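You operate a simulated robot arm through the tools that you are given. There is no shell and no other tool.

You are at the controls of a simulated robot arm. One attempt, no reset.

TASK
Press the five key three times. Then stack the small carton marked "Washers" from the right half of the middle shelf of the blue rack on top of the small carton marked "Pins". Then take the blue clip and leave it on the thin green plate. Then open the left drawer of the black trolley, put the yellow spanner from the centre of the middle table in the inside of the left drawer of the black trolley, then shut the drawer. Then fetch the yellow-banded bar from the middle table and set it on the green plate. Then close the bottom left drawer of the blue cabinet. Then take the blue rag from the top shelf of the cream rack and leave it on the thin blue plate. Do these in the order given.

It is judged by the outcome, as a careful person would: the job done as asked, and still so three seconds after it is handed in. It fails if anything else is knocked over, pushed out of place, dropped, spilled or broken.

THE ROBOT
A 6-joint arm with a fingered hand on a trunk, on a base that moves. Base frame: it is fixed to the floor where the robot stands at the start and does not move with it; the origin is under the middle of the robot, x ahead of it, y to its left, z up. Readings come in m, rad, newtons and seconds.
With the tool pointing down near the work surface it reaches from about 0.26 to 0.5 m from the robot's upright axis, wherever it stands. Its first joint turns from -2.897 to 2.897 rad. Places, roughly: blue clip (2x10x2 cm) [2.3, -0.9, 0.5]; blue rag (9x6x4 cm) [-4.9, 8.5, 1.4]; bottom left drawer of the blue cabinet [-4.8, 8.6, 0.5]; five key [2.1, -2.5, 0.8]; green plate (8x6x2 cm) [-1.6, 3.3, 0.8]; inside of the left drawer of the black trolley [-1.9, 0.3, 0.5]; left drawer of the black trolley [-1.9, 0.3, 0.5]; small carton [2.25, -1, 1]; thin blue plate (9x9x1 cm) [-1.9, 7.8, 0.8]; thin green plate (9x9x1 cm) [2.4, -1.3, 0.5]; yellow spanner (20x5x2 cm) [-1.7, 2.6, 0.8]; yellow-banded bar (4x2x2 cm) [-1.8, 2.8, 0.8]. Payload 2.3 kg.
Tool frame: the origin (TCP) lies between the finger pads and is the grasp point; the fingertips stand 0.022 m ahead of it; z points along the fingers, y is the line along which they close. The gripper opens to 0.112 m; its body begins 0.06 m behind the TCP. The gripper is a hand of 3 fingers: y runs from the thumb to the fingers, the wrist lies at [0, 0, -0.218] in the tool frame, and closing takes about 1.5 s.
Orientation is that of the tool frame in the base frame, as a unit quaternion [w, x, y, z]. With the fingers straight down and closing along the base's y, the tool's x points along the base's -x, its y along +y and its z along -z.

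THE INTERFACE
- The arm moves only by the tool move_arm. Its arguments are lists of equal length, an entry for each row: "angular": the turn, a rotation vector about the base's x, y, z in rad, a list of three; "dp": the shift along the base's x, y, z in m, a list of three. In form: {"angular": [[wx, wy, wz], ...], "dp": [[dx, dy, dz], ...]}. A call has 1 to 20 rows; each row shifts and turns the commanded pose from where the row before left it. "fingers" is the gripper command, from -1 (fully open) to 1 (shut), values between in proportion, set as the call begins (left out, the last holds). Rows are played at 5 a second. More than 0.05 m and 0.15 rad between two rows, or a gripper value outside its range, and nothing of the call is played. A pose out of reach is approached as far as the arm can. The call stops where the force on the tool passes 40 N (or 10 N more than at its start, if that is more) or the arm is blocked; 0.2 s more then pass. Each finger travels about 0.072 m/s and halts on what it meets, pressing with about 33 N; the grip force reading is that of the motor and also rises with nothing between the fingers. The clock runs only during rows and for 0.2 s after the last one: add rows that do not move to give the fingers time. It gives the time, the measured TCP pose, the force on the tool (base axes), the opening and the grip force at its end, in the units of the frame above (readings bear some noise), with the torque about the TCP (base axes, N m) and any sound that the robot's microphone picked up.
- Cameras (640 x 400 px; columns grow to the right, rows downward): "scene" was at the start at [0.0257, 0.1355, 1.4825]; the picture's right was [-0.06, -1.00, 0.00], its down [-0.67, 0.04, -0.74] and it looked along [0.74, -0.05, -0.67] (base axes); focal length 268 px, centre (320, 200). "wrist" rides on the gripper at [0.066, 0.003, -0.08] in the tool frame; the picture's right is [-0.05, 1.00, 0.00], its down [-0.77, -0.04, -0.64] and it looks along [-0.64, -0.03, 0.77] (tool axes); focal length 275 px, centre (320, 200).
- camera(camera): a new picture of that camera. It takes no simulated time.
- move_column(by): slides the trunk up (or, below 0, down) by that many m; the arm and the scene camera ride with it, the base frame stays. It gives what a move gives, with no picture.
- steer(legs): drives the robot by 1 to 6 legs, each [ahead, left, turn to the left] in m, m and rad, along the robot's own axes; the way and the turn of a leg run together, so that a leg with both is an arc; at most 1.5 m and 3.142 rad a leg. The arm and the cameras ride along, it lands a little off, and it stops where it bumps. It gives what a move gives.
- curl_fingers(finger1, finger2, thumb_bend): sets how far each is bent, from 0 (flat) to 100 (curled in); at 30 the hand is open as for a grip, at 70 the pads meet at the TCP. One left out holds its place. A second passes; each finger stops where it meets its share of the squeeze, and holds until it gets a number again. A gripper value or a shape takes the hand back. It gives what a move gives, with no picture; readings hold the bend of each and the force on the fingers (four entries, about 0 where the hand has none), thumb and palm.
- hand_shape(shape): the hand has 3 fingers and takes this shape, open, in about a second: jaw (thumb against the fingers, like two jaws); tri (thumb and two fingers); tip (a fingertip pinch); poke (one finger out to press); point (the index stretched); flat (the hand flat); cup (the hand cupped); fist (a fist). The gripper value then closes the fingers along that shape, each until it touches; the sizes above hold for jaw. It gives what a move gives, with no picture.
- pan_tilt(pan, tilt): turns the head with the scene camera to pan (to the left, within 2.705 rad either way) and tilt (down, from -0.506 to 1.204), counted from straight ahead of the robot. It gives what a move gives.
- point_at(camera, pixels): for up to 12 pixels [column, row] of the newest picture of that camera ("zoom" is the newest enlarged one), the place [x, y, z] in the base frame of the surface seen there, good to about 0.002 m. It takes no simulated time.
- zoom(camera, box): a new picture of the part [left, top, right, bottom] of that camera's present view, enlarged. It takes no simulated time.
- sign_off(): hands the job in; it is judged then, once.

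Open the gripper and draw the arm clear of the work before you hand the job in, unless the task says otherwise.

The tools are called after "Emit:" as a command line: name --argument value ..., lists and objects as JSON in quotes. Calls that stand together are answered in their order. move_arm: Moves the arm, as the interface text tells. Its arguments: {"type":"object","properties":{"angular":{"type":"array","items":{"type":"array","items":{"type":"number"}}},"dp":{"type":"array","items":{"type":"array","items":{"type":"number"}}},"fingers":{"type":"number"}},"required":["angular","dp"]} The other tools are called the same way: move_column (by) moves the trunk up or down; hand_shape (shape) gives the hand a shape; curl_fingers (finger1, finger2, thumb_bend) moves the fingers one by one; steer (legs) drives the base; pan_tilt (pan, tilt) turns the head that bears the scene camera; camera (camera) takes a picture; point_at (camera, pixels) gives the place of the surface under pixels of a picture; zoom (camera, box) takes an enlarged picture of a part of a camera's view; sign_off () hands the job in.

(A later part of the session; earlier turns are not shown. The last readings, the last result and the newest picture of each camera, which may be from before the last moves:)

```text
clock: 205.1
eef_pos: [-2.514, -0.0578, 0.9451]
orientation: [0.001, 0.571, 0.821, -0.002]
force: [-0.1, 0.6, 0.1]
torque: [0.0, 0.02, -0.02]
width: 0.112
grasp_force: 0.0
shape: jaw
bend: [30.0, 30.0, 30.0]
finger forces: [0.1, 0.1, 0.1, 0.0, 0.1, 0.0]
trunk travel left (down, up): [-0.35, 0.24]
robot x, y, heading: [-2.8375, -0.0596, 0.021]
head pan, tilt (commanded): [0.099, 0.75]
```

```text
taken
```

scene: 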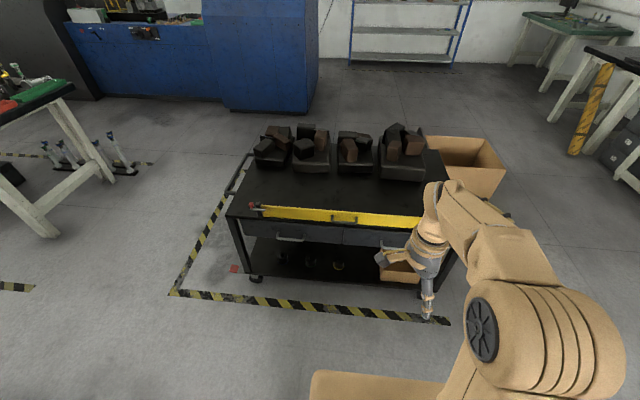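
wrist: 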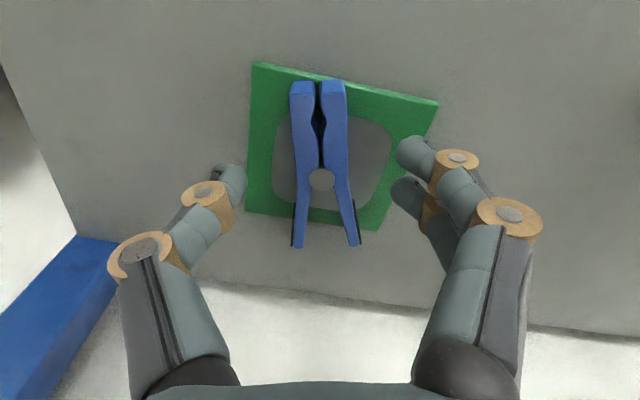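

The trolley's front shows a yellow bar at the top edge and two drawers below with handles (290,238) and (390,247). I'll zoom in and measure.

Emit:
zoom --camera "scene" --box '[220, 180, 460, 300]'

Emit:
point_at --camera "zoom" --pixels '[[150, 160], [190, 157], [220, 160], [185, 140], [240, 150], [70, 80], [310, 90], [90, 70], [320, 160], [60, 115], [60, 200]]'

```text
2.67 times, centred on (340, 240) of scene
```

zoom: 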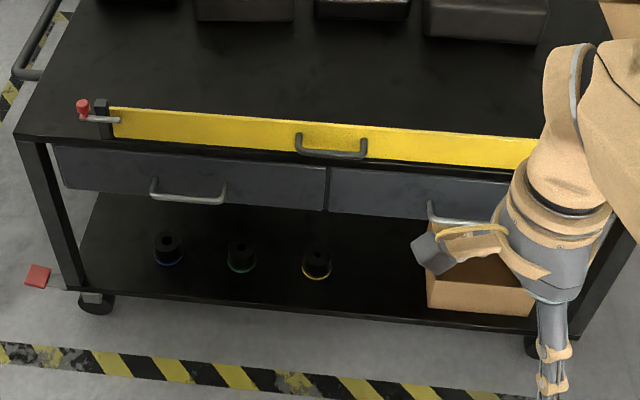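

```text
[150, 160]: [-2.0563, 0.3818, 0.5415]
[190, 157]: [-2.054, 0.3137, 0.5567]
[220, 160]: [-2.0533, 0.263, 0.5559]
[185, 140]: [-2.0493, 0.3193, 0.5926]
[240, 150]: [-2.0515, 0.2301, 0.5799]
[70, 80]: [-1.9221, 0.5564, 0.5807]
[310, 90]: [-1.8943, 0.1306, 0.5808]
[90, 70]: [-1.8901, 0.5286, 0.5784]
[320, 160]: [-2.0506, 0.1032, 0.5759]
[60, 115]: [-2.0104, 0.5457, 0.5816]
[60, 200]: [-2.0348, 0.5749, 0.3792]
```

A yellow bar with a handle and a red-knobbed latch sits over the drawers. I'll zoom closer to see if it blocks the drawers.

Emit:
zoom --camera "scene" --box '[225, 195, 305, 265]'

Emit:
zoom --camera "scene" --box '[300, 195, 380, 265]'

```text
5.71 times, centred on (265, 230) of scene
```

zoom: 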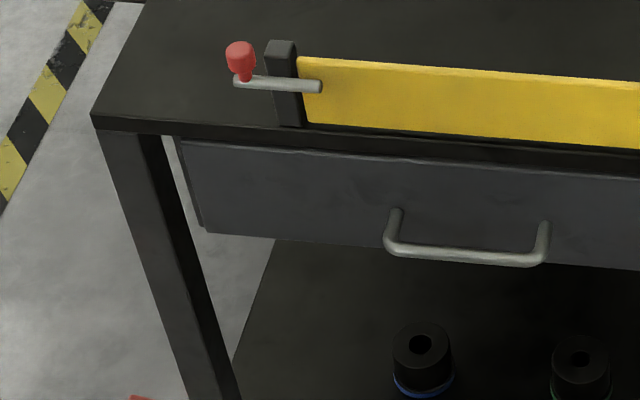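

```text
5.71 times, centred on (340, 230) of scene
```

zoom: 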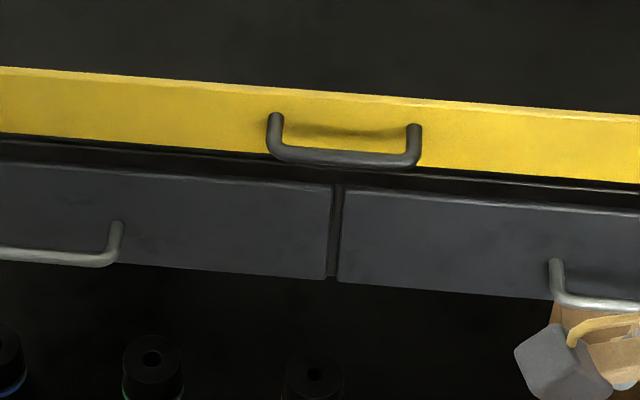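

The yellow gate stands on the tabletop's edge and doesn't cover the drawers. I'll zoom on the left drawer's handle and measure it.

Emit:
zoom --camera "scene" --box '[250, 205, 350, 265]'

Emit:
point_at --camera "zoom" --pixels '[[188, 231], [185, 205], [250, 240], [310, 243], [318, 215], [250, 150], [60, 140], [420, 160], [250, 205], [60, 195], [400, 225], [250, 100]]'

```text
6.40 times, centred on (300, 235) of scene
```

zoom: 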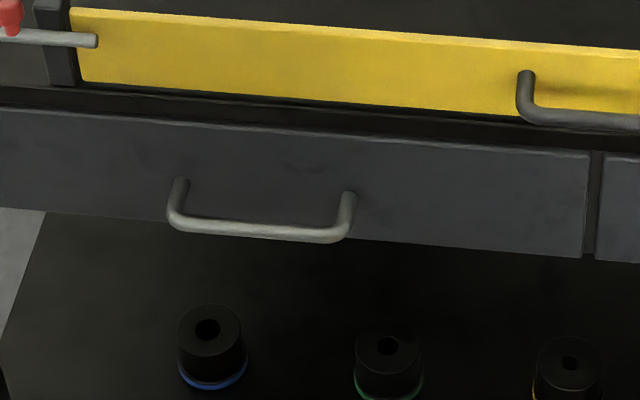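

```text
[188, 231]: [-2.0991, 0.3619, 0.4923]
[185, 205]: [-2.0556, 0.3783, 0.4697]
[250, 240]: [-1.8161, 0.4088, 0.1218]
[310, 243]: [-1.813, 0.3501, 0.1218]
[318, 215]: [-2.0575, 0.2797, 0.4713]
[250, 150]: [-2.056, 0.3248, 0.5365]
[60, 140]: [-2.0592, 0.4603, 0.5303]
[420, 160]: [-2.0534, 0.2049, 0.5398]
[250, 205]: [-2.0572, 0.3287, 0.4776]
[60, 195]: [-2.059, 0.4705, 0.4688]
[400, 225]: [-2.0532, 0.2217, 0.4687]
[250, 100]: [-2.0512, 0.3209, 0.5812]
```

Emit:
point_at --camera "zoom" --pixels '[[200, 222], [220, 226], [250, 229], [280, 233], [310, 236], [330, 236], [348, 200], [180, 185], [347, 215], [175, 210], [40, 200], [590, 250]]'

```text
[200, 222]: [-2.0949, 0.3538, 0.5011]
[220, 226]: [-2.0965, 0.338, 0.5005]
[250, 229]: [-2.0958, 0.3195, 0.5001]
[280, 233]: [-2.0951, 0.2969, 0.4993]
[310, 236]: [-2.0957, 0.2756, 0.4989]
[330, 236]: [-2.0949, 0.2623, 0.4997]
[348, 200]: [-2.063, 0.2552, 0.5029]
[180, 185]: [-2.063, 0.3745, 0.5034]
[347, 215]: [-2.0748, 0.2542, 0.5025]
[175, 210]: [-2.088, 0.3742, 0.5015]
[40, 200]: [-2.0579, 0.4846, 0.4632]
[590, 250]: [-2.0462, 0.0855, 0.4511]
```

Handle bar: x≈−2.098, z≈0.498, y from 0.254 to 0.374; drawer front at x≈−2.056. I'll slide left to y≈0.31, lower the trunk 0.3 m and turn the tool to point forward with vertical closing.

Emit:
steer --legs '[[0, 0.37, -0.021]]'

Emit:
move_column --by -0.28

Emit:
move_arm --angular '[[0.0256, -0.1413, -0.0251], [0.0256, -0.1413, -0.0251], [0.0256, -0.1413, -0.0251], [0.0256, -0.1413, -0.0251], [0.0256, -0.1413, -0.0251], [0.0256, -0.1413, -0.0251], [0.0256, -0.1413, -0.0251], [0.0256, -0.1413, -0.0251], [0.0256, -0.1413, -0.0251], [0.0256, -0.1413, -0.0251], [0.0256, -0.1413, -0.0251], [0, 0, 0]]' --dp '[[0.018, 0, -0.01], [0.018, 0, -0.01], [0.018, 0, -0.01], [0.018, 0, -0.01], [0.018, 0, -0.01], [0.018, 0, -0.01], [0.018, 0, -0.01], [0.018, 0, -0.01], [0.018, 0, -0.01], [0.018, 0, -0.01], [0.018, 0, -0.01], [0, 0, 0]]'

Emit:
camera --camera "scene"

Emit:
camera --camera "wrist"

```text
clock: 207.5
eef_pos: [-2.5219, 0.3047, 0.9456]
orientation: [0.001, 0.579, 0.815, -0.002]
force: [0.3, 0.2, 0.4]
torque: [-0.04, 0.03, -0.04]
width: 0.112
grasp_force: 0.0
shape: jaw
bend: [30.0, 30.0, 30.0]
finger forces: [0.1, 0.0, 0.0, 0.1, 0.0, 0.0]
trunk travel left (down, up): [-0.35, 0.24]
robot x, y, heading: [-2.8431, 0.3079, 0.007]
head pan, tilt (commanded): [0.099, 0.75]
```

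```text
clock: 210.3
eef_pos: [-2.5218, 0.3046, 0.6651]
orientation: [0.002, 0.578, 0.816, -0.001]
force: [0.5, 0.1, -0.2]
torque: [-0.02, 0.01, -0.02]
width: 0.1117
grasp_force: 0.0
shape: jaw
bend: [30.0, 30.0, 30.0]
finger forces: [0.0, 0.0, 0.0, 0.0, 0.1, 0.0]
trunk travel left (down, up): [-0.07, 0.52]
robot x, y, heading: [-2.8456, 0.3087, 0.011]
head pan, tilt (commanded): [0.099, 0.75]
```

```text
clock: 212.9
eef_pos: [-2.2625, 0.2318, 0.7066]
orientation: [0.436, 0.511, 0.555, 0.49]
force: [-0.4, 0.2, -0.2]
torque: [0.01, 0.01, 0.0]
width: 0.1119
grasp_force: 0.0
shape: jaw
bend: [30.0, 30.0, 30.0]
finger forces: [0.0, 0.1, 0.1, 0.0, 0.1, 0.0]
out of reach, approached as far as the arm can: row 5, 6, 7, 8, 9, 10, 11
trunk travel left (down, up): [-0.07, 0.52]
robot x, y, heading: [-2.8489, 0.3087, 0.005]
head pan, tilt (commanded): [0.099, 0.75]
```

```text
taken
```

scene: 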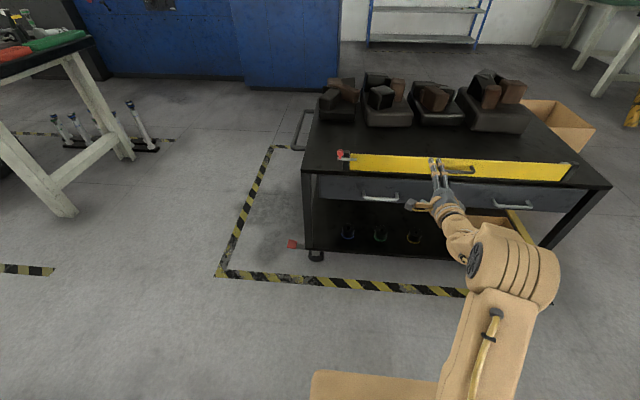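

```text
taken
```

wrist: 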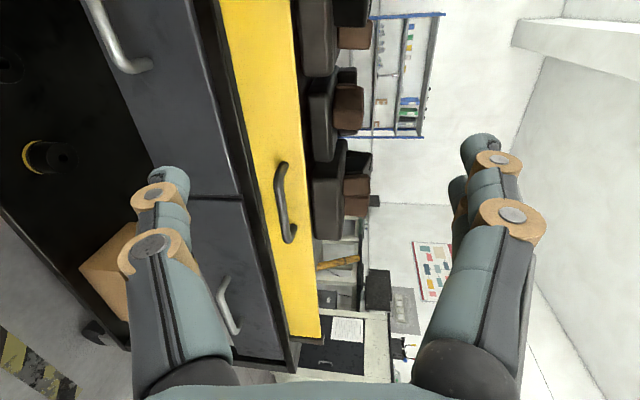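

Horizontal pointing isn't reachable this low (stopped at z 0.707). I'll instead use a 25°-tilted, near-vertical tool closing along x, so fingers enter the gap behind the bar; first reorient in free space and set the opening to 4 cm.

Emit:
move_arm --angular '[[-0.0091, 0.1419, -0.01156], [-0.0091, 0.1419, -0.01156], [-0.0091, 0.1419, -0.01156], [-0.0091, 0.1419, -0.01156], [-0.0091, 0.1419, -0.01156], [-0.0091, 0.1419, -0.01156], [-0.0091, 0.1419, -0.01156], [0, 0, 0], [0, 0, 0]]' --dp '[[-0.0086, 0.0117, -0.0152], [-0.0086, 0.0117, -0.0152], [-0.0086, 0.0117, -0.0152], [-0.0086, 0.0117, -0.0152], [-0.0086, 0.0117, -0.0152], [-0.0086, 0.0117, -0.0152], [-0.0086, 0.0117, -0.0152], [0, 0, 0], [0, 0, 0]]' --fingers 0.29

Emit:
camera --camera "scene"

Emit:
camera --camera "wrist"

```text
clock: 214.9
eef_pos: [-2.3191, 0.3128, 0.608]
orientation: [0.176, 0.675, 0.689, 0.196]
force: [-0.8, -0.1, 0.2]
torque: [0.04, 0.04, 0.01]
width: 0.0401
grasp_force: 0.0
shape: jaw
bend: [73.0, 73.0, 70.0]
finger forces: [0.0, 0.1, 0.0, 0.0, 0.0, 0.0]
out of reach, approached as far as the arm can: row 5
trunk travel left (down, up): [-0.07, 0.52]
robot x, y, heading: [-2.8446, 0.3024, 0.012]
head pan, tilt (commanded): [0.099, 0.75]
```

```text
taken
```

scene: 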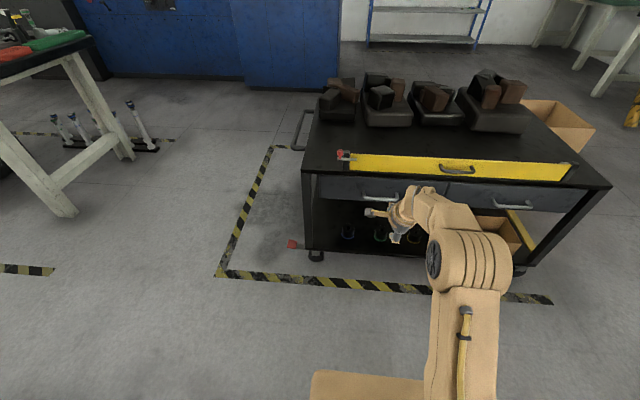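

```text
taken
```

wrist: 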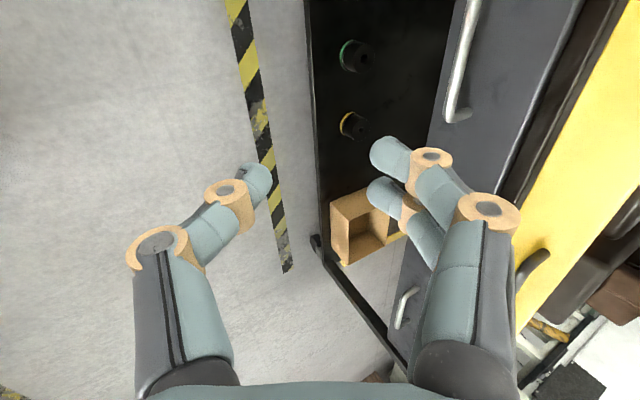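

The tool is tilted 30° with fingers (right) toward the drawer. I'll drive 0.16 m ahead to bring the hand just above the handle.

Emit:
steer --legs '[[0.15, 0, -0.008]]'

Emit:
camera --camera "wrist"

Emit:
zoom --camera "scene" --box '[300, 140, 460, 260]'

```text
clock: 216.3
eef_pos: [-2.1679, 0.3085, 0.6077]
orientation: [0.176, 0.678, 0.687, 0.195]
force: [0.3, -0.3, 0.1]
torque: [0.01, 0.01, -0.01]
width: 0.0401
grasp_force: 0.2
shape: jaw
bend: [73.0, 73.0, 70.0]
finger forces: [0.1, 0.0, 0.1, 0.0, 0.0, 0.0]
trunk travel left (down, up): [-0.07, 0.52]
robot x, y, heading: [-2.6893, 0.3104, -0.0]
head pan, tilt (commanded): [0.099, 0.75]
```

```text
taken
```

wrist: 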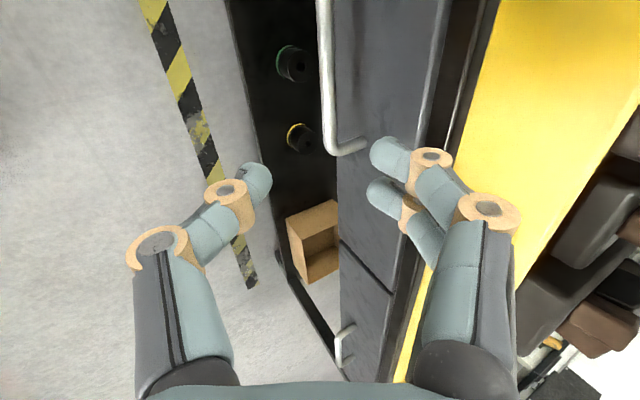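

```text
3.33 times, centred on (380, 200) of scene
```

zoom: 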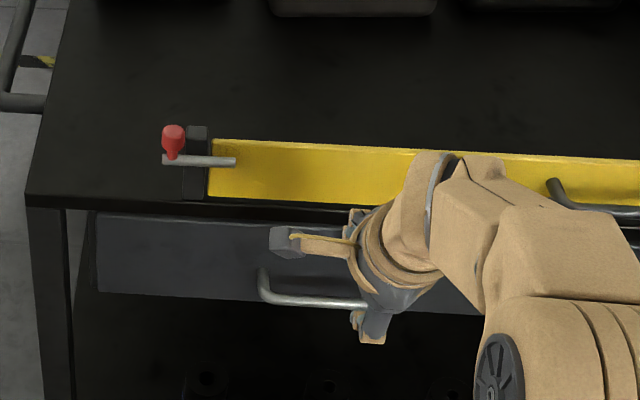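

The bar is seen in the wrist view at (327,80) with its right end at (345,150). I'll measure it from here.

Emit:
point_at --camera "wrist" --pixels '[[324, 40], [326, 90], [330, 135], [358, 148], [380, 100], [430, 100], [445, 150], [470, 80], [340, 330], [520, 100]]'

```text
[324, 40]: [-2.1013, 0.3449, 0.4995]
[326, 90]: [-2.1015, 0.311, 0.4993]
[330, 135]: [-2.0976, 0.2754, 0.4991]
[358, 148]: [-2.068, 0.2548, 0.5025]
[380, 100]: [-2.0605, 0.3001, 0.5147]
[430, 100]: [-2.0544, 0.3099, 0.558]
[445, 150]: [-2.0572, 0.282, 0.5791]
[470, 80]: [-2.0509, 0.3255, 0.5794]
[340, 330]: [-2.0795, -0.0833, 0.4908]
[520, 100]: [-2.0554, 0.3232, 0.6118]
```

Bar centre ≈(−2.100, 0.312, 0.497). The target TCP (−2.109, 0.312, 0.505) lies straight along the tool axis; I'll narrow the opening to 3.2 cm and slide in two-thirds of the way.

Emit:
move_arm --angular '[[0, 0, 0], [0, 0, 0], [0, 0, 0], [0, 0, 0], [0, 0, 0]]' --dp '[[0.0099, 0.0006, -0.0172], [0.0099, 0.0006, -0.0172], [0.0099, 0.0006, -0.0172], [0.0099, 0.0006, -0.0172], [0, 0, 0]]' --fingers 0.43

Emit:
camera --camera "wrist"

Emit:
zoom --camera "scene" --box '[320, 150, 460, 250]'

```text
clock: 217.5
eef_pos: [-2.1279, 0.3128, 0.54]
orientation: [0.177, 0.678, 0.686, 0.195]
force: [-0.7, 0.3, 0.4]
torque: [0.03, -0.02, -0.01]
width: 0.032
grasp_force: 0.0
shape: jaw
bend: [73.0, 73.0, 70.0]
finger forces: [0.1, 0.0, 0.1, 0.1, 0.0, 0.0]
trunk travel left (down, up): [-0.07, 0.52]
robot x, y, heading: [-2.6956, 0.3054, 0.001]
head pan, tilt (commanded): [0.099, 0.75]
```

```text
taken
```

wrist: 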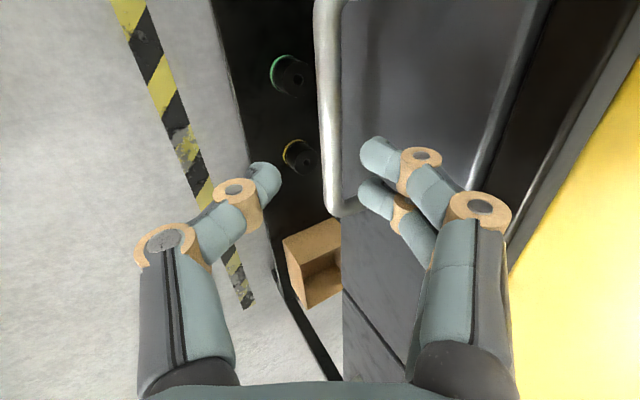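

```text
4.00 times, centred on (390, 200) of scene
```

zoom: 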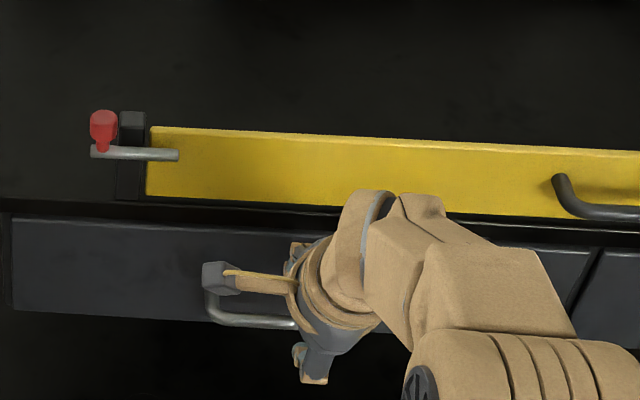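

The bar passes between the thumb tip (270,180) and fingers (375,160). I'll slide the last 3.5 cm in and close.

Emit:
move_arm --angular '[[0, 0, 0], [0, 0, 0], [0, 0, 0], [0, 0, 0]]' --dp '[[0.0066, 0.0003, -0.0115], [0.0066, 0.0003, -0.0115], [0.0066, 0.0003, -0.0115], [0, 0, 0]]'

Emit:
camera --camera "wrist"

```text
clock: 218.5
eef_pos: [-2.1099, 0.3129, 0.5048]
orientation: [0.176, 0.678, 0.686, 0.196]
force: [-0.1, -0.3, 0.1]
torque: [0.0, 0.0, 0.0]
width: 0.0322
grasp_force: 0.0
shape: jaw
bend: [73.0, 73.0, 70.0]
finger forces: [0.0, 0.0, 0.0, 0.0, 0.0, 0.1]
trunk travel left (down, up): [-0.07, 0.52]
robot x, y, heading: [-2.6919, 0.3082, -0.002]
head pan, tilt (commanded): [0.099, 0.75]
```

```text
taken
```

wrist: 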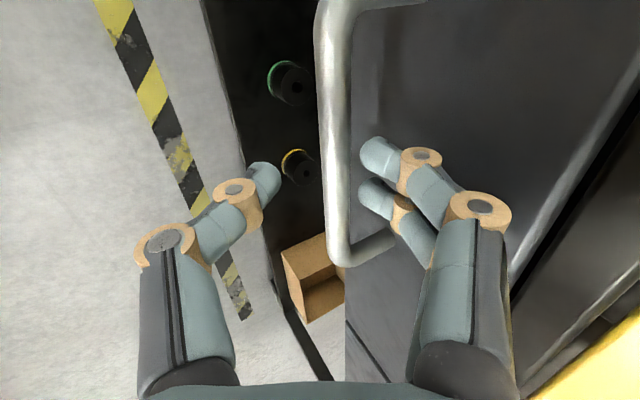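

No contact and the bar lies between thumb and fingers. I'll close the gripper on the bar.

Emit:
move_arm --angular '[[0, 0, 0], [0, 0, 0], [0, 0, 0], [0, 0, 0], [0, 0, 0]]' --dp '[[0, 0, 0], [0, 0, 0], [0, 0, 0], [0, 0, 0], [0, 0, 0]]' --fingers 1

Emit:
camera --camera "wrist"

```text
clock: 219.7
eef_pos: [-2.1085, 0.313, 0.5061]
orientation: [0.177, 0.678, 0.686, 0.196]
force: [-0.1, -0.4, -0.6]
torque: [0.0, -0.04, -0.03]
width: 0.007
grasp_force: 32.7
shape: jaw
bend: [73.0, 73.0, 69.0]
finger forces: [14.7, 14.6, 0.0, 0.1, 29.3, 0.1]
trunk travel left (down, up): [-0.07, 0.52]
robot x, y, heading: [-2.6946, 0.3092, 0.003]
head pan, tilt (commanded): [0.099, 0.75]
```

```text
taken
```

wrist: 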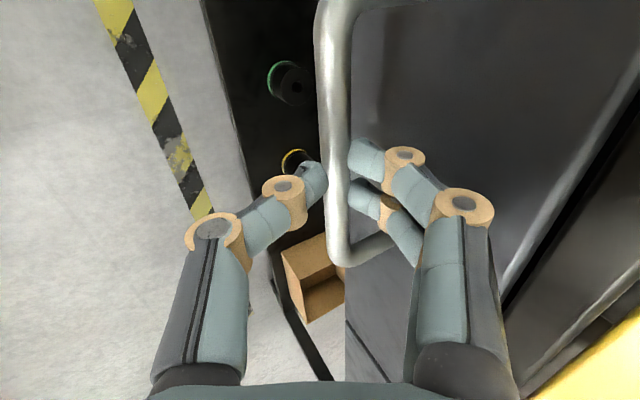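

The bar is gripped (width 7 mm, 33 N). I'll drive the base back 0.1 m to pull the drawer and check.

Emit:
steer --legs '[[-0.1, 0, 0]]'

Emit:
camera --camera "scene"

Emit:
camera --camera "wrist"

```text
clock: 220.8
eef_pos: [-2.208, 0.3112, 0.5051]
orientation: [0.177, 0.679, 0.685, 0.196]
force: [-2.5, -7.3, -0.4]
torque: [-0.06, 0.01, -0.09]
width: 0.0067
grasp_force: 33.3
shape: jaw
bend: [73.0, 73.0, 69.0]
finger forces: [15.3, 15.2, 0.0, 0.0, 32.4, 0.0]
trunk travel left (down, up): [-0.07, 0.52]
robot x, y, heading: [-2.7902, 0.3113, -0.003]
head pan, tilt (commanded): [0.099, 0.75]
```

```text
taken
```

scene: 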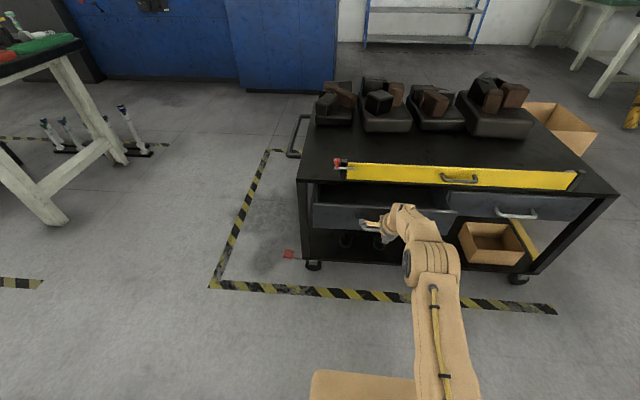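

```text
taken
```

wrist: 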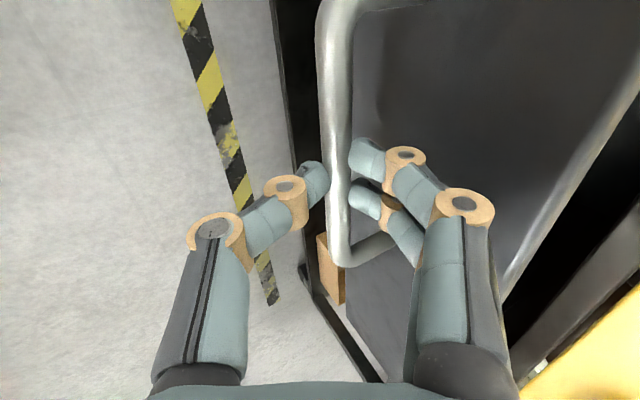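

The drawer is coming out (front now near x≈−2.16). I'll pull another 0.12 m.

Emit:
steer --legs '[[-0.12, 0, 0.003]]'

Emit:
camera --camera "scene"

```text
clock: 222.0
eef_pos: [-2.3251, 0.3151, 0.5044]
orientation: [0.176, 0.678, 0.687, 0.195]
force: [-1.8, -0.9, 0.1]
torque: [0.01, 0.01, -0.04]
width: 0.0066
grasp_force: 33.4
shape: jaw
bend: [73.0, 73.0, 69.0]
finger forces: [15.9, 15.2, 0.0, 0.0, 32.5, 0.0]
trunk travel left (down, up): [-0.07, 0.52]
robot x, y, heading: [-2.9119, 0.3105, 0.006]
head pan, tilt (commanded): [0.099, 0.75]
```

```text
taken
```

scene: 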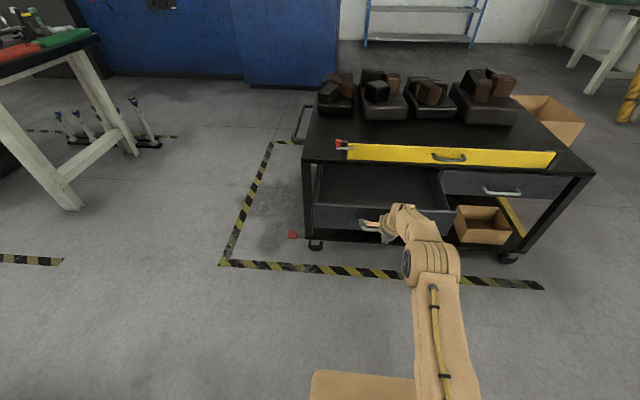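

Opened ≈0.22 m with low force. I'll pull another 5 cm for more room.

Emit:
steer --legs '[[-0.05, 0, 0]]'

Emit:
zoom --camera "scene" --box '[290, 130, 470, 260]'

```text
clock: 223.0
eef_pos: [-2.377, 0.3128, 0.5044]
orientation: [0.176, 0.677, 0.687, 0.195]
force: [-2.4, -5.4, 0.8]
torque: [0.01, -0.04, -0.1]
width: 0.0065
grasp_force: 32.6
shape: jaw
bend: [73.0, 73.0, 69.0]
finger forces: [15.7, 15.6, 0.0, 0.0, 32.4, 0.0]
trunk travel left (down, up): [-0.07, 0.52]
robot x, y, heading: [-2.9619, 0.3101, 0.002]
head pan, tilt (commanded): [0.099, 0.75]
```

```text
3.08 times, centred on (380, 195) of scene
```

zoom: 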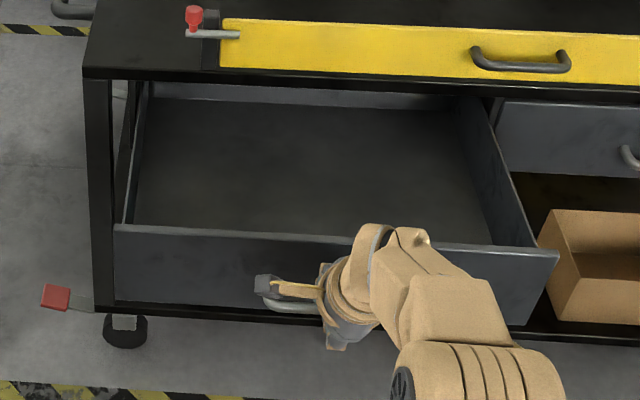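

The drawer is open about 0.27 m. I'll open the fingers to 3.2 cm and withdraw along the tool axis.

Emit:
move_arm --angular '[[0, 0, 0], [0, 0, 0], [0, 0, 0], [0, 0, 0]]' --dp '[[0, 0, 0], [0, 0, 0], [0, 0, 0], [0, 0, 0]]' --fingers 0.43

Emit:
move_arm --angular '[[0, 0, 0], [0, 0, 0], [0, 0, 0], [0, 0, 0], [0, 0, 0], [0, 0, 0]]' --dp '[[-0.0066, -0.0003, 0.0115], [-0.0099, -0.0006, 0.0172], [-0.0099, -0.0006, 0.0172], [-0.0099, -0.0006, 0.0172], [-0.0099, -0.0006, 0.0172], [0, 0, 0]]'

Emit:
camera --camera "scene"

```text
clock: 224.0
eef_pos: [-2.3775, 0.3142, 0.5036]
orientation: [0.176, 0.678, 0.687, 0.194]
force: [0.2, 0.4, -0.3]
torque: [0.02, 0.03, 0.0]
width: 0.0317
grasp_force: 0.1
shape: jaw
bend: [74.0, 74.0, 70.0]
finger forces: [0.0, 0.1, 0.0, 0.0, 0.1, 0.0]
trunk travel left (down, up): [-0.07, 0.52]
robot x, y, heading: [-2.9603, 0.3098, 0.003]
head pan, tilt (commanded): [0.099, 0.75]
```

```text
clock: 225.4
eef_pos: [-2.4222, 0.3112, 0.5832]
orientation: [0.175, 0.678, 0.687, 0.195]
force: [0.3, 0.3, 0.0]
torque: [-0.05, 0.0, 0.01]
width: 0.032
grasp_force: 0.1
shape: jaw
bend: [74.0, 74.0, 70.0]
finger forces: [0.0, 0.0, 0.0, 0.0, 0.0, 0.1]
trunk travel left (down, up): [-0.07, 0.52]
robot x, y, heading: [-2.961, 0.3058, 0.004]
head pan, tilt (commanded): [0.099, 0.75]
```

```text
taken
```

scene: 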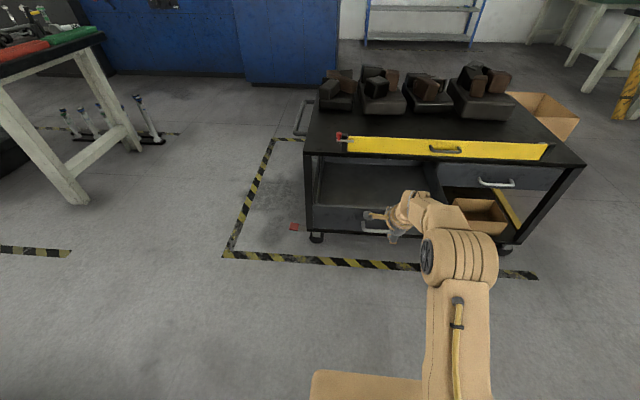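

The drawer stays open. I'll measure its inside floor and walls.

Emit:
zoom --camera "scene" --box '[300, 130, 480, 250]'

Emit:
point_at --camera "zoom" --pixels '[[60, 250], [200, 258], [200, 180], [300, 200], [120, 150], [350, 150], [440, 180], [480, 230], [50, 180], [200, 105], [250, 225], [440, 140]]'

```text
3.33 times, centred on (390, 190) of scene
```

zoom: 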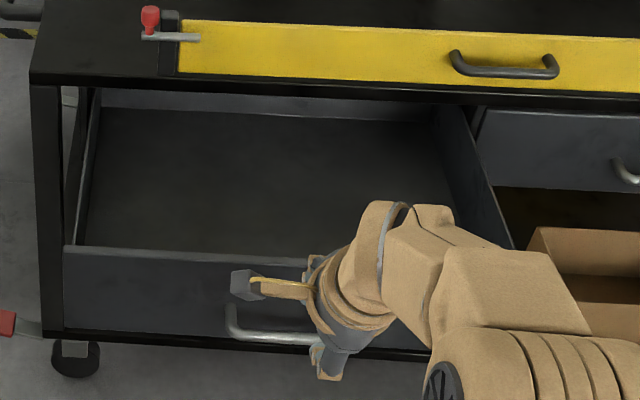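

```text
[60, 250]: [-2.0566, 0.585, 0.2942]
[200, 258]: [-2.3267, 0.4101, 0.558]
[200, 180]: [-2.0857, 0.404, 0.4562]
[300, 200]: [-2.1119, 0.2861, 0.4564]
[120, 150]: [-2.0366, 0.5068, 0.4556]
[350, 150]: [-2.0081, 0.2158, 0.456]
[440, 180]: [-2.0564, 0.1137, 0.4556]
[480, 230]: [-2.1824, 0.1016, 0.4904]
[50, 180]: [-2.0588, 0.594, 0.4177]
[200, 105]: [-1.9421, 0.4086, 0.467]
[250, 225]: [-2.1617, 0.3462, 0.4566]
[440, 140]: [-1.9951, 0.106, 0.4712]
```

The drawer floor is z≈0.456, inside x −2.31…−2.05, y 0.11…0.51. Now I'll fold the arm back to the tool-down travel pose and raise the trunk.

Emit:
move_arm --angular '[[-0.0394, 0.0354, 0.1368], [-0.0394, 0.0354, 0.1368], [-0.0394, 0.0354, 0.1368], [-0.0394, 0.0354, 0.1368], [-0.0394, 0.0354, 0.1368], [-0.0394, 0.0354, 0.1368], [-0.0394, 0.0354, 0.1368], [-0.0394, 0.0354, 0.1368], [-0.0394, 0.0354, 0.1368], [-0.0394, 0.0354, 0.1368], [-0.0394, 0.0354, 0.1368], [0, 0, 0]]' --dp '[[-0.0216, 0, 0.01], [-0.0216, 0, 0.01], [-0.0216, 0, 0.01], [-0.0216, 0, 0.01], [-0.0216, 0, 0.01], [-0.0216, 0, 0.01], [-0.0216, 0, 0.01], [-0.0216, 0, 0.01], [-0.0216, 0, 0.01], [-0.0216, 0, 0.01], [-0.0216, 0, 0.01], [0, 0, 0]]' --fingers -1

Emit:
move_column --by 0.38

Emit:
pan_tilt --pan 1.2 --tilt 0.5

Emit:
camera --camera "scene"

```text
clock: 228.0
eef_pos: [-2.6611, 0.3108, 0.6949]
orientation: [0.002, 0.004, 1.0, 0.002]
force: [0.5, -0.1, -0.4]
torque: [-0.01, 0.06, 0.01]
width: 0.1121
grasp_force: 0.1
shape: jaw
bend: [30.0, 30.0, 30.0]
finger forces: [0.0, 0.1, 0.0, 0.0, 0.0, 0.0]
trunk travel left (down, up): [-0.07, 0.52]
robot x, y, heading: [-2.9613, 0.3066, 0.002]
head pan, tilt (commanded): [0.099, 0.75]
```

```text
clock: 231.6
eef_pos: [-2.6599, 0.3093, 1.0735]
orientation: [0.002, 0.006, 1.0, 0.001]
force: [0.1, 1.0, -0.7]
torque: [0.03, 0.01, -0.01]
width: 0.1119
grasp_force: 0.1
shape: jaw
bend: [30.0, 30.0, 30.0]
finger forces: [0.1, 0.0, 0.1, 0.0, 0.0, 0.0]
trunk travel left (down, up): [-0.45, 0.14]
robot x, y, heading: [-2.9631, 0.3065, 0.003]
head pan, tilt (commanded): [0.099, 0.75]
```

```text
clock: 233.0
eef_pos: [-2.6611, 0.3104, 1.0734]
orientation: [0.002, 0.006, 1.0, 0.002]
force: [0.0, 0.5, 0.4]
torque: [0.0, -0.01, -0.03]
width: 0.1118
grasp_force: 0.1
shape: jaw
bend: [30.0, 30.0, 30.0]
finger forces: [0.0, 0.1, 0.0, 0.0, 0.0, 0.1]
trunk travel left (down, up): [-0.45, 0.14]
robot x, y, heading: [-2.9587, 0.3066, 0.0]
head pan, tilt (commanded): [1.201, 0.499]
```

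```text
taken
```

scene: 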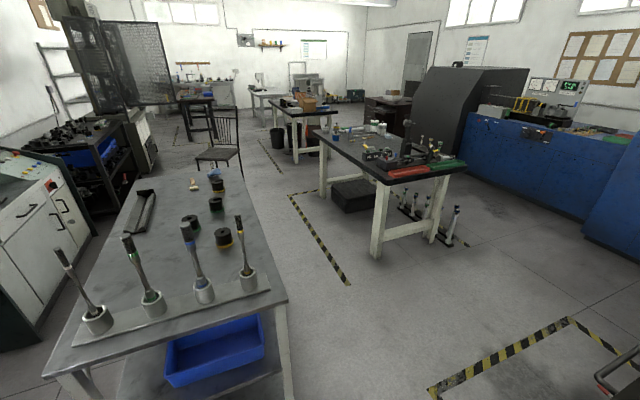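

The dark-topped table at (390,150) should be the middle table at (−1.7, 2.6). I'll zoom in and measure.

Emit:
zoom --camera "scene" --box '[310, 100, 490, 210]'

Emit:
point_at --camera "zoom" --pixels '[[40, 115], [270, 290], [550, 260], [300, 150], [260, 170], [350, 265], [500, 235], [400, 190], [240, 140], [220, 210], [380, 360], [245, 365]]'

```text
3.56 times, centred on (400, 155) of scene
```

zoom: 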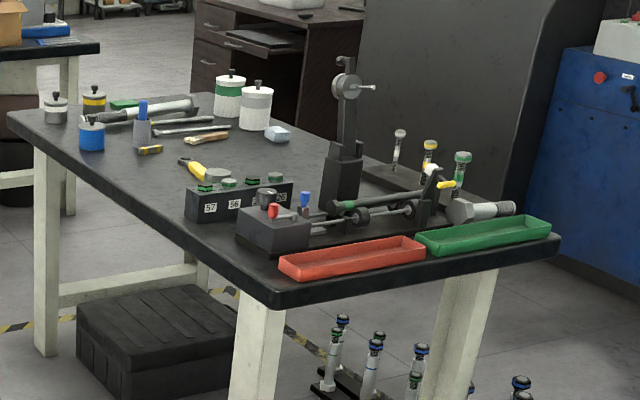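

```text
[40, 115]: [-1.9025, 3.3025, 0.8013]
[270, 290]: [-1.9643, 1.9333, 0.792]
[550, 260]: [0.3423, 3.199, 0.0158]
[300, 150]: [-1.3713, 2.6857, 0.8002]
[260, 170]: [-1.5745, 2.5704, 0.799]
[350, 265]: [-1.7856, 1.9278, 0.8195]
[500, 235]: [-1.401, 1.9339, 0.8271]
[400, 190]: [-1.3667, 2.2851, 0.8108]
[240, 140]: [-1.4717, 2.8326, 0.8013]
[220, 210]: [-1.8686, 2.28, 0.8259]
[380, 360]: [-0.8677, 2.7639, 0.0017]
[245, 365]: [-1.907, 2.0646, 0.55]
```

Several tools lie on the table. I'll zoom in on its middle part.

Emit:
zoom --camera "scene" --box '[320, 115, 400, 165]'

Emit:
point_at --camera "zoom" --pixels '[[195, 165], [228, 200], [165, 160], [200, 138], [112, 142], [150, 120], [100, 100], [60, 130], [75, 100], [165, 205], [290, 185], [85, 150]]'

```text
8.00 times, centred on (360, 140) of scene
```

zoom: 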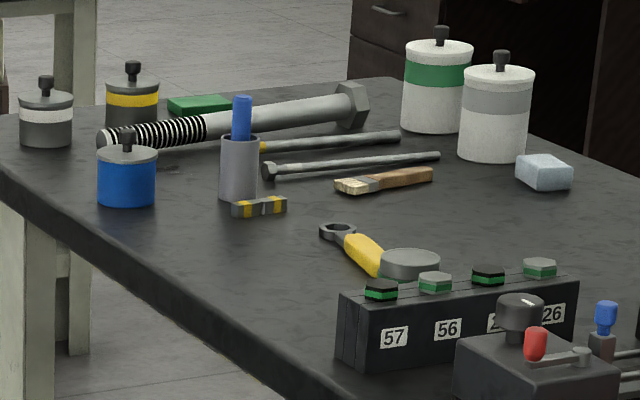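

```text
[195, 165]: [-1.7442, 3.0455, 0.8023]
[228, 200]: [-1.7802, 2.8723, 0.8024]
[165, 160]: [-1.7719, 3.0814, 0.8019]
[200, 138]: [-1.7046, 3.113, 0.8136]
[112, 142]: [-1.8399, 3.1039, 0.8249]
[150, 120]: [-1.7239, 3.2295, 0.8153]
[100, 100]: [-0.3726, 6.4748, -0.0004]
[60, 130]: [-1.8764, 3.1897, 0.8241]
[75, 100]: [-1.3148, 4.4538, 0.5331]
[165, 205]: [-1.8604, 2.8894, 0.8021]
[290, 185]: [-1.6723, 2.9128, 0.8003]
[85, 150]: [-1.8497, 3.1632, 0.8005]
```

The spanner (ring head at zoom (340,232), yellow handle) lies near a black box; the yellow-banded bar is at (260,207). I'll check the aisle space west of the table.

Emit:
camera --camera "scene"

Emit:
point_at --camera "scene" --pixels '[[285, 292], [245, 180], [290, 395], [375, 250], [325, 195], [300, 155], [215, 170], [350, 190], [450, 245], [330, 250], [400, 180], [395, 175]]'

```text
taken
```

scene: 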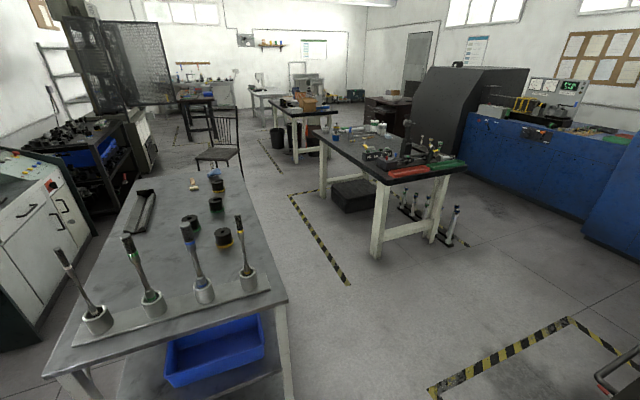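

```text
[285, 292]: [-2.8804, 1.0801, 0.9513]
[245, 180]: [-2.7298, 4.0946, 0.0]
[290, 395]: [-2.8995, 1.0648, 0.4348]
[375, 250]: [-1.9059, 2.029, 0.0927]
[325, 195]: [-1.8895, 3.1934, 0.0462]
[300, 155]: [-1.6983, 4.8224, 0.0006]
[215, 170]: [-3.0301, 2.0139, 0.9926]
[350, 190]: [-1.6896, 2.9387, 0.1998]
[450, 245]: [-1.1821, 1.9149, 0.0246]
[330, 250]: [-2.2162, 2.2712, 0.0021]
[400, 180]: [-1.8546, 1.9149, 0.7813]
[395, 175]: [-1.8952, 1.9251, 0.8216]
```

The aisle is 0.9 m wide (steel table edge x≈−2.88, middle table edge x≈−1.97). I'll go left, ahead to x≈−2.43, then left along the aisle to y≈2.3.

Emit:
steer --legs '[[0, 0.44, 0], [0.53, 0, 0], [0, 1.5, 0]]'

Emit:
pan_tilt --pan 0.3 --tilt 0.65

Emit:
camera --camera "scene"

```text
clock: 245.3
eef_pos: [-2.1476, 2.2337, 1.0732]
orientation: [0.002, -0.005, 1.0, 0.002]
force: [-0.2, -0.4, -0.2]
torque: [0.0, -0.02, -0.05]
width: 0.112
grasp_force: 0.1
shape: jaw
bend: [30.0, 30.0, 30.0]
finger forces: [0.0, 0.0, 0.0, 0.0, 0.0, 0.1]
trunk travel left (down, up): [-0.45, 0.14]
robot x, y, heading: [-2.4461, 2.2265, 0.025]
head pan, tilt (commanded): [1.201, 0.499]
```

```text
clock: 246.5
eef_pos: [-2.148, 2.234, 1.073]
orientation: [0.002, -0.005, 1.0, 0.002]
force: [-0.1, 0.5, -0.3]
torque: [0.01, -0.03, 0.04]
width: 0.112
grasp_force: 0.0
shape: jaw
bend: [30.0, 30.0, 30.0]
finger forces: [0.1, 0.1, 0.0, 0.1, 0.0, 0.0]
trunk travel left (down, up): [-0.45, 0.14]
robot x, y, heading: [-2.451, 2.2225, 0.03]
head pan, tilt (commanded): [0.3, 0.649]
```

```text
taken
```

scene: 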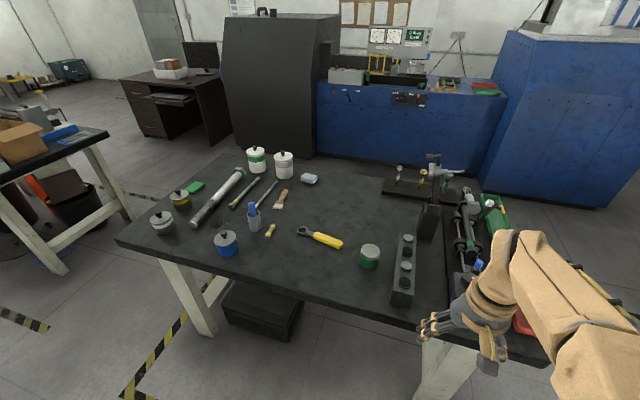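

Now the spanner (320,238), yellow-banded bar (270,230) and green block (195,188) are visible. I'll zoom in and measure them.

Emit:
zoom --camera "scene" --box '[240, 200, 400, 300]'

Emit:
point_at --camera "zoom" --pixels '[[250, 125], [275, 133], [300, 145], [350, 155], [400, 170], [410, 178], [120, 120], [130, 105], [520, 220], [320, 110], [300, 250], [425, 165]]'

```text
4.00 times, centred on (320, 250) of scene
```

zoom: 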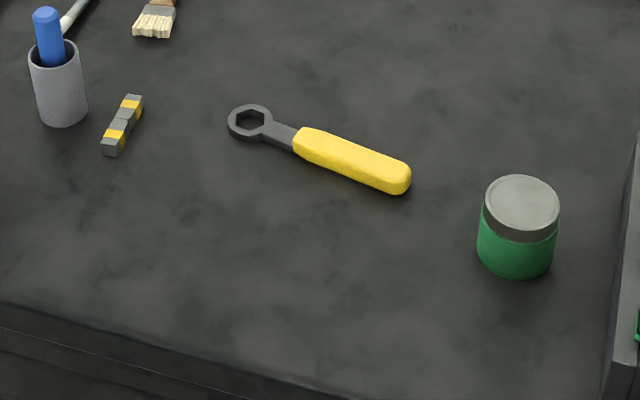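

```text
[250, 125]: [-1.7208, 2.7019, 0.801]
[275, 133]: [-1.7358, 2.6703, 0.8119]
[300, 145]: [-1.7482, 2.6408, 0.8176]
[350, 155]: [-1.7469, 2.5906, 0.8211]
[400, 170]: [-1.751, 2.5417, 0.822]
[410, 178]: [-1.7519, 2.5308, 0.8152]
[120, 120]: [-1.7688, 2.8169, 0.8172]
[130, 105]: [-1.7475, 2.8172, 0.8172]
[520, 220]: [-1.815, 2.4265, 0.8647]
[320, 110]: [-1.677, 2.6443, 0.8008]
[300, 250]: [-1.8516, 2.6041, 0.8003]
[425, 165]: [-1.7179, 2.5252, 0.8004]
```

The spanner's handle runs from (−1.745,2.64) to (−1.752,2.53), top z 0.822, ring head at (−1.73,2.70). I'll move the base to about (−2.2, 2.58), lower the trunk 5 cm and yaw the tool −98°.

Emit:
steer --legs '[[0, 0.36, -0.03], [0.24, 0, 0]]'

Emit:
move_column --by -0.05

Emit:
move_arm --angular '[[0, 0, -0.143], [0, 0, -0.143], [0, 0, -0.143], [0, 0, -0.143], [0, 0, -0.143], [0, 0, -0.143], [0, 0, -0.143], [0, 0, -0.143], [0, 0, -0.143], [0, 0, -0.143], [0, 0, -0.143], [0, 0, -0.143], [0, 0, 0]]' --dp '[[0, 0, 0], [0, 0, 0], [0, 0, 0], [0, 0, 0], [0, 0, 0], [0, 0, 0], [0, 0, 0], [0, 0, 0], [0, 0, 0], [0, 0, 0], [0, 0, 0], [0, 0, 0], [0, 0, 0]]'

Emit:
camera --camera "scene"

Emit:
camera --camera "wrist"

```text
clock: 250.2
eef_pos: [-1.9128, 2.5955, 1.0728]
orientation: [0.002, 0.005, 1.0, 0.002]
force: [-0.4, -0.1, -0.1]
torque: [0.0, 0.02, 0.01]
width: 0.1116
grasp_force: 0.1
shape: jaw
bend: [30.0, 30.0, 30.0]
finger forces: [0.1, 0.1, 0.1, 0.0, 0.0, 0.0]
trunk travel left (down, up): [-0.45, 0.14]
robot x, y, heading: [-2.2119, 2.5929, 0.007]
head pan, tilt (commanded): [0.3, 0.649]
```

```text
clock: 251.1
eef_pos: [-1.9133, 2.5954, 1.0229]
orientation: [0.002, 0.005, 1.0, 0.002]
force: [-0.1, 1.1, -0.4]
torque: [0.03, -0.03, 0.02]
width: 0.1118
grasp_force: 0.0
shape: jaw
bend: [30.0, 30.0, 30.0]
finger forces: [0.0, 0.2, 0.0, 0.1, 0.0, 0.0]
trunk travel left (down, up): [-0.4, 0.19]
robot x, y, heading: [-2.2111, 2.5984, -0.001]
head pan, tilt (commanded): [0.3, 0.649]
```

```text
clock: 253.9
eef_pos: [-1.9123, 2.596, 1.0238]
orientation: [0.003, 0.761, 0.649, 0.0]
force: [0.0, -0.6, 0.7]
torque: [-0.02, -0.01, 0.02]
width: 0.1116
grasp_force: 0.0
shape: jaw
bend: [30.0, 30.0, 30.0]
finger forces: [0.0, 0.1, 0.0, 0.0, 0.1, 0.0]
trunk travel left (down, up): [-0.4, 0.19]
robot x, y, heading: [-2.2152, 2.5968, 0.005]
head pan, tilt (commanded): [0.3, 0.649]
```

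```text
taken
```

scene: 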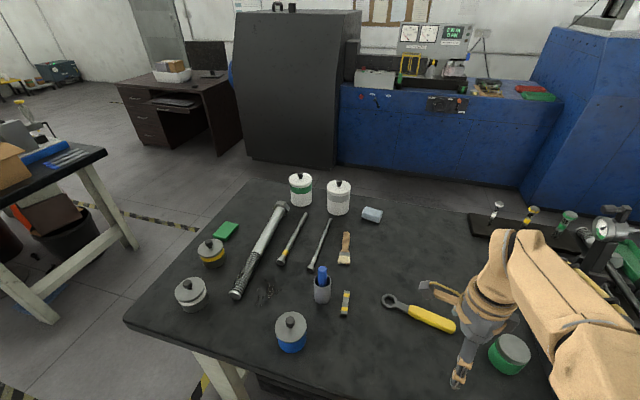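

```text
taken
```

wrist: 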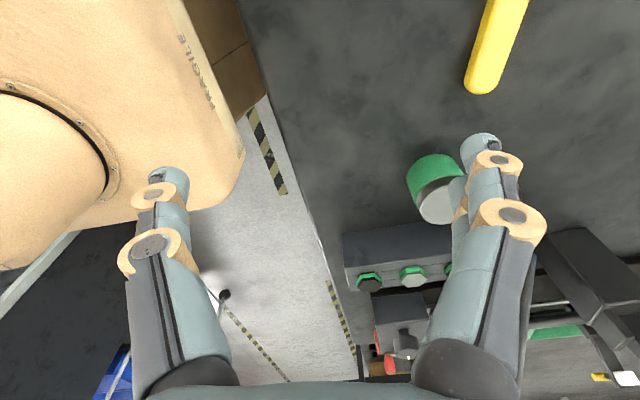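

The spanner is at (418,315) in the scene. I'll measure its handle precisely.

Emit:
zoom --camera "scene" --box '[370, 280, 470, 345]'

Emit:
point_at --camera "zoom" --pixels '[[115, 120], [190, 160], [250, 175], [330, 195], [430, 235], [530, 280], [420, 210], [400, 255], [330, 225], [530, 255]]'

```text
6.15 times, centred on (420, 312) of scene
```

zoom: 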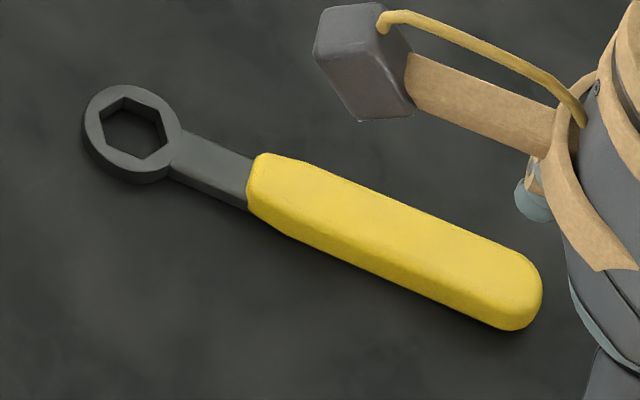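

```text
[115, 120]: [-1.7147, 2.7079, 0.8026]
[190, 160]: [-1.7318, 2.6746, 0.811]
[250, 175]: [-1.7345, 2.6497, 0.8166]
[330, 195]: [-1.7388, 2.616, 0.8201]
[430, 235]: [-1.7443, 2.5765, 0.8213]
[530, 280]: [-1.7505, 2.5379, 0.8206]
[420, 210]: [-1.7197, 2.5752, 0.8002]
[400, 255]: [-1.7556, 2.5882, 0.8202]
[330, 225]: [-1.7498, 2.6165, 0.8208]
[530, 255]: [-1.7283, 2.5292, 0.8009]
```

The grip point is (−1.745, 2.610). I'll move over it and descend to z≈0.87.

Emit:
move_arm --angular '[[0, 0, 0], [0, 0, 0], [0, 0, 0], [0, 0, 0], [0, 0, 0], [0, 0, 0], [0, 0, 0], [0, 0, 0], [0, 0, 0]]' --dp '[[0.042, 0.0035, 0], [0.042, 0.0035, 0], [0.042, 0.0035, 0], [0.041, 0.0035, 0], [0, 0, -0.04], [0, 0, -0.04], [0, 0, -0.04], [0, 0, -0.033], [0, 0, 0]]'

Emit:
camera --camera "wrist"

```text
clock: 255.9
eef_pos: [-1.7548, 2.6085, 0.8696]
orientation: [0.003, 0.76, 0.65, -0.001]
force: [0.5, -0.1, 0.0]
torque: [0.05, 0.01, 0.02]
width: 0.1118
grasp_force: 0.1
shape: jaw
bend: [30.0, 30.0, 30.0]
finger forces: [0.1, 0.0, 0.0, 0.1, 0.0, 0.0]
out of reach, approached as far as the arm can: row 4
trunk travel left (down, up): [-0.4, 0.19]
robot x, y, heading: [-2.2155, 2.594, 0.003]
head pan, tilt (commanded): [0.3, 0.649]
```

```text
taken
```

wrist: 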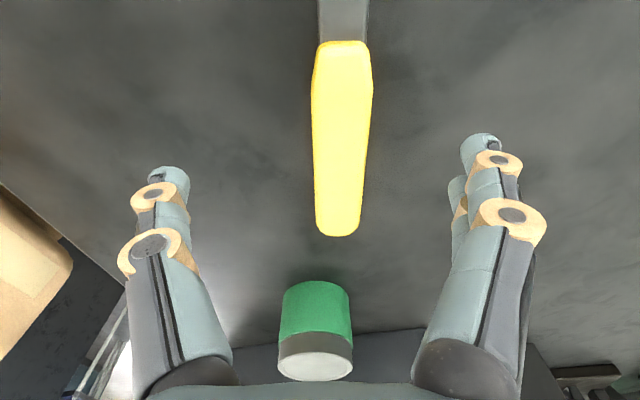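

The handle is centred at column ~340, about 9 mm to +x of the TCP. I'll lower 3 cm while shifting +9 mm in x.

Emit:
move_arm --angular '[[0, 0, 0], [0, 0, 0], [0, 0, 0], [0, 0, 0]]' --dp '[[0, 0, -0.015], [0.005, 0, -0.008], [0.005, 0, -0.007], [0, 0, 0]]'

Emit:
camera --camera "wrist"

Emit:
point_at --camera "wrist" --pixels '[[310, 140], [355, 140], [335, 140], [315, 200], [360, 200], [320, 100], [330, 250], [150, 100], [450, 100]]'

```text
clock: 256.9
eef_pos: [-1.7444, 2.6078, 0.8405]
orientation: [0.002, 0.76, 0.65, 0.001]
force: [-0.4, -0.4, -0.9]
torque: [-0.01, 0.0, 0.04]
width: 0.1119
grasp_force: 0.1
shape: jaw
bend: [30.0, 30.0, 30.0]
finger forces: [0.1, 0.0, 0.1, 0.0, 0.1, 0.1]
trunk travel left (down, up): [-0.4, 0.19]
robot x, y, heading: [-2.2129, 2.5912, 0.003]
head pan, tilt (commanded): [0.3, 0.649]
```

```text
taken
```

wrist: 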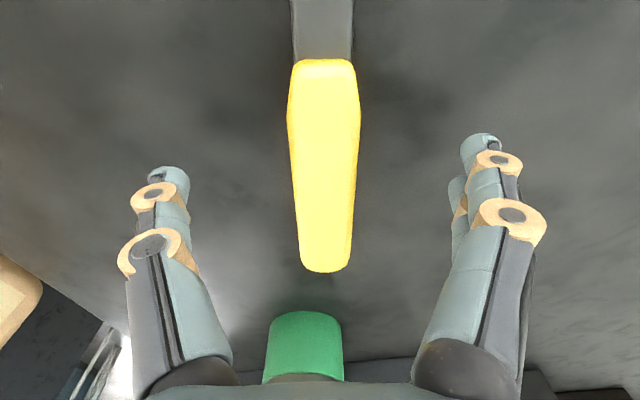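

```text
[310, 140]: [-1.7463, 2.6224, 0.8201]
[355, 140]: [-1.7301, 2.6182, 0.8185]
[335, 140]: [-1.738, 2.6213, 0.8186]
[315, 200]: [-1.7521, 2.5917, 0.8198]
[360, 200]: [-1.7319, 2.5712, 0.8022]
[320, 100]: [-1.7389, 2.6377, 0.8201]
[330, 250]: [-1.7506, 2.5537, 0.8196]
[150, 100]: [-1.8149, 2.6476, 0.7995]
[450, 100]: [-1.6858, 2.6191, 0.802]
```

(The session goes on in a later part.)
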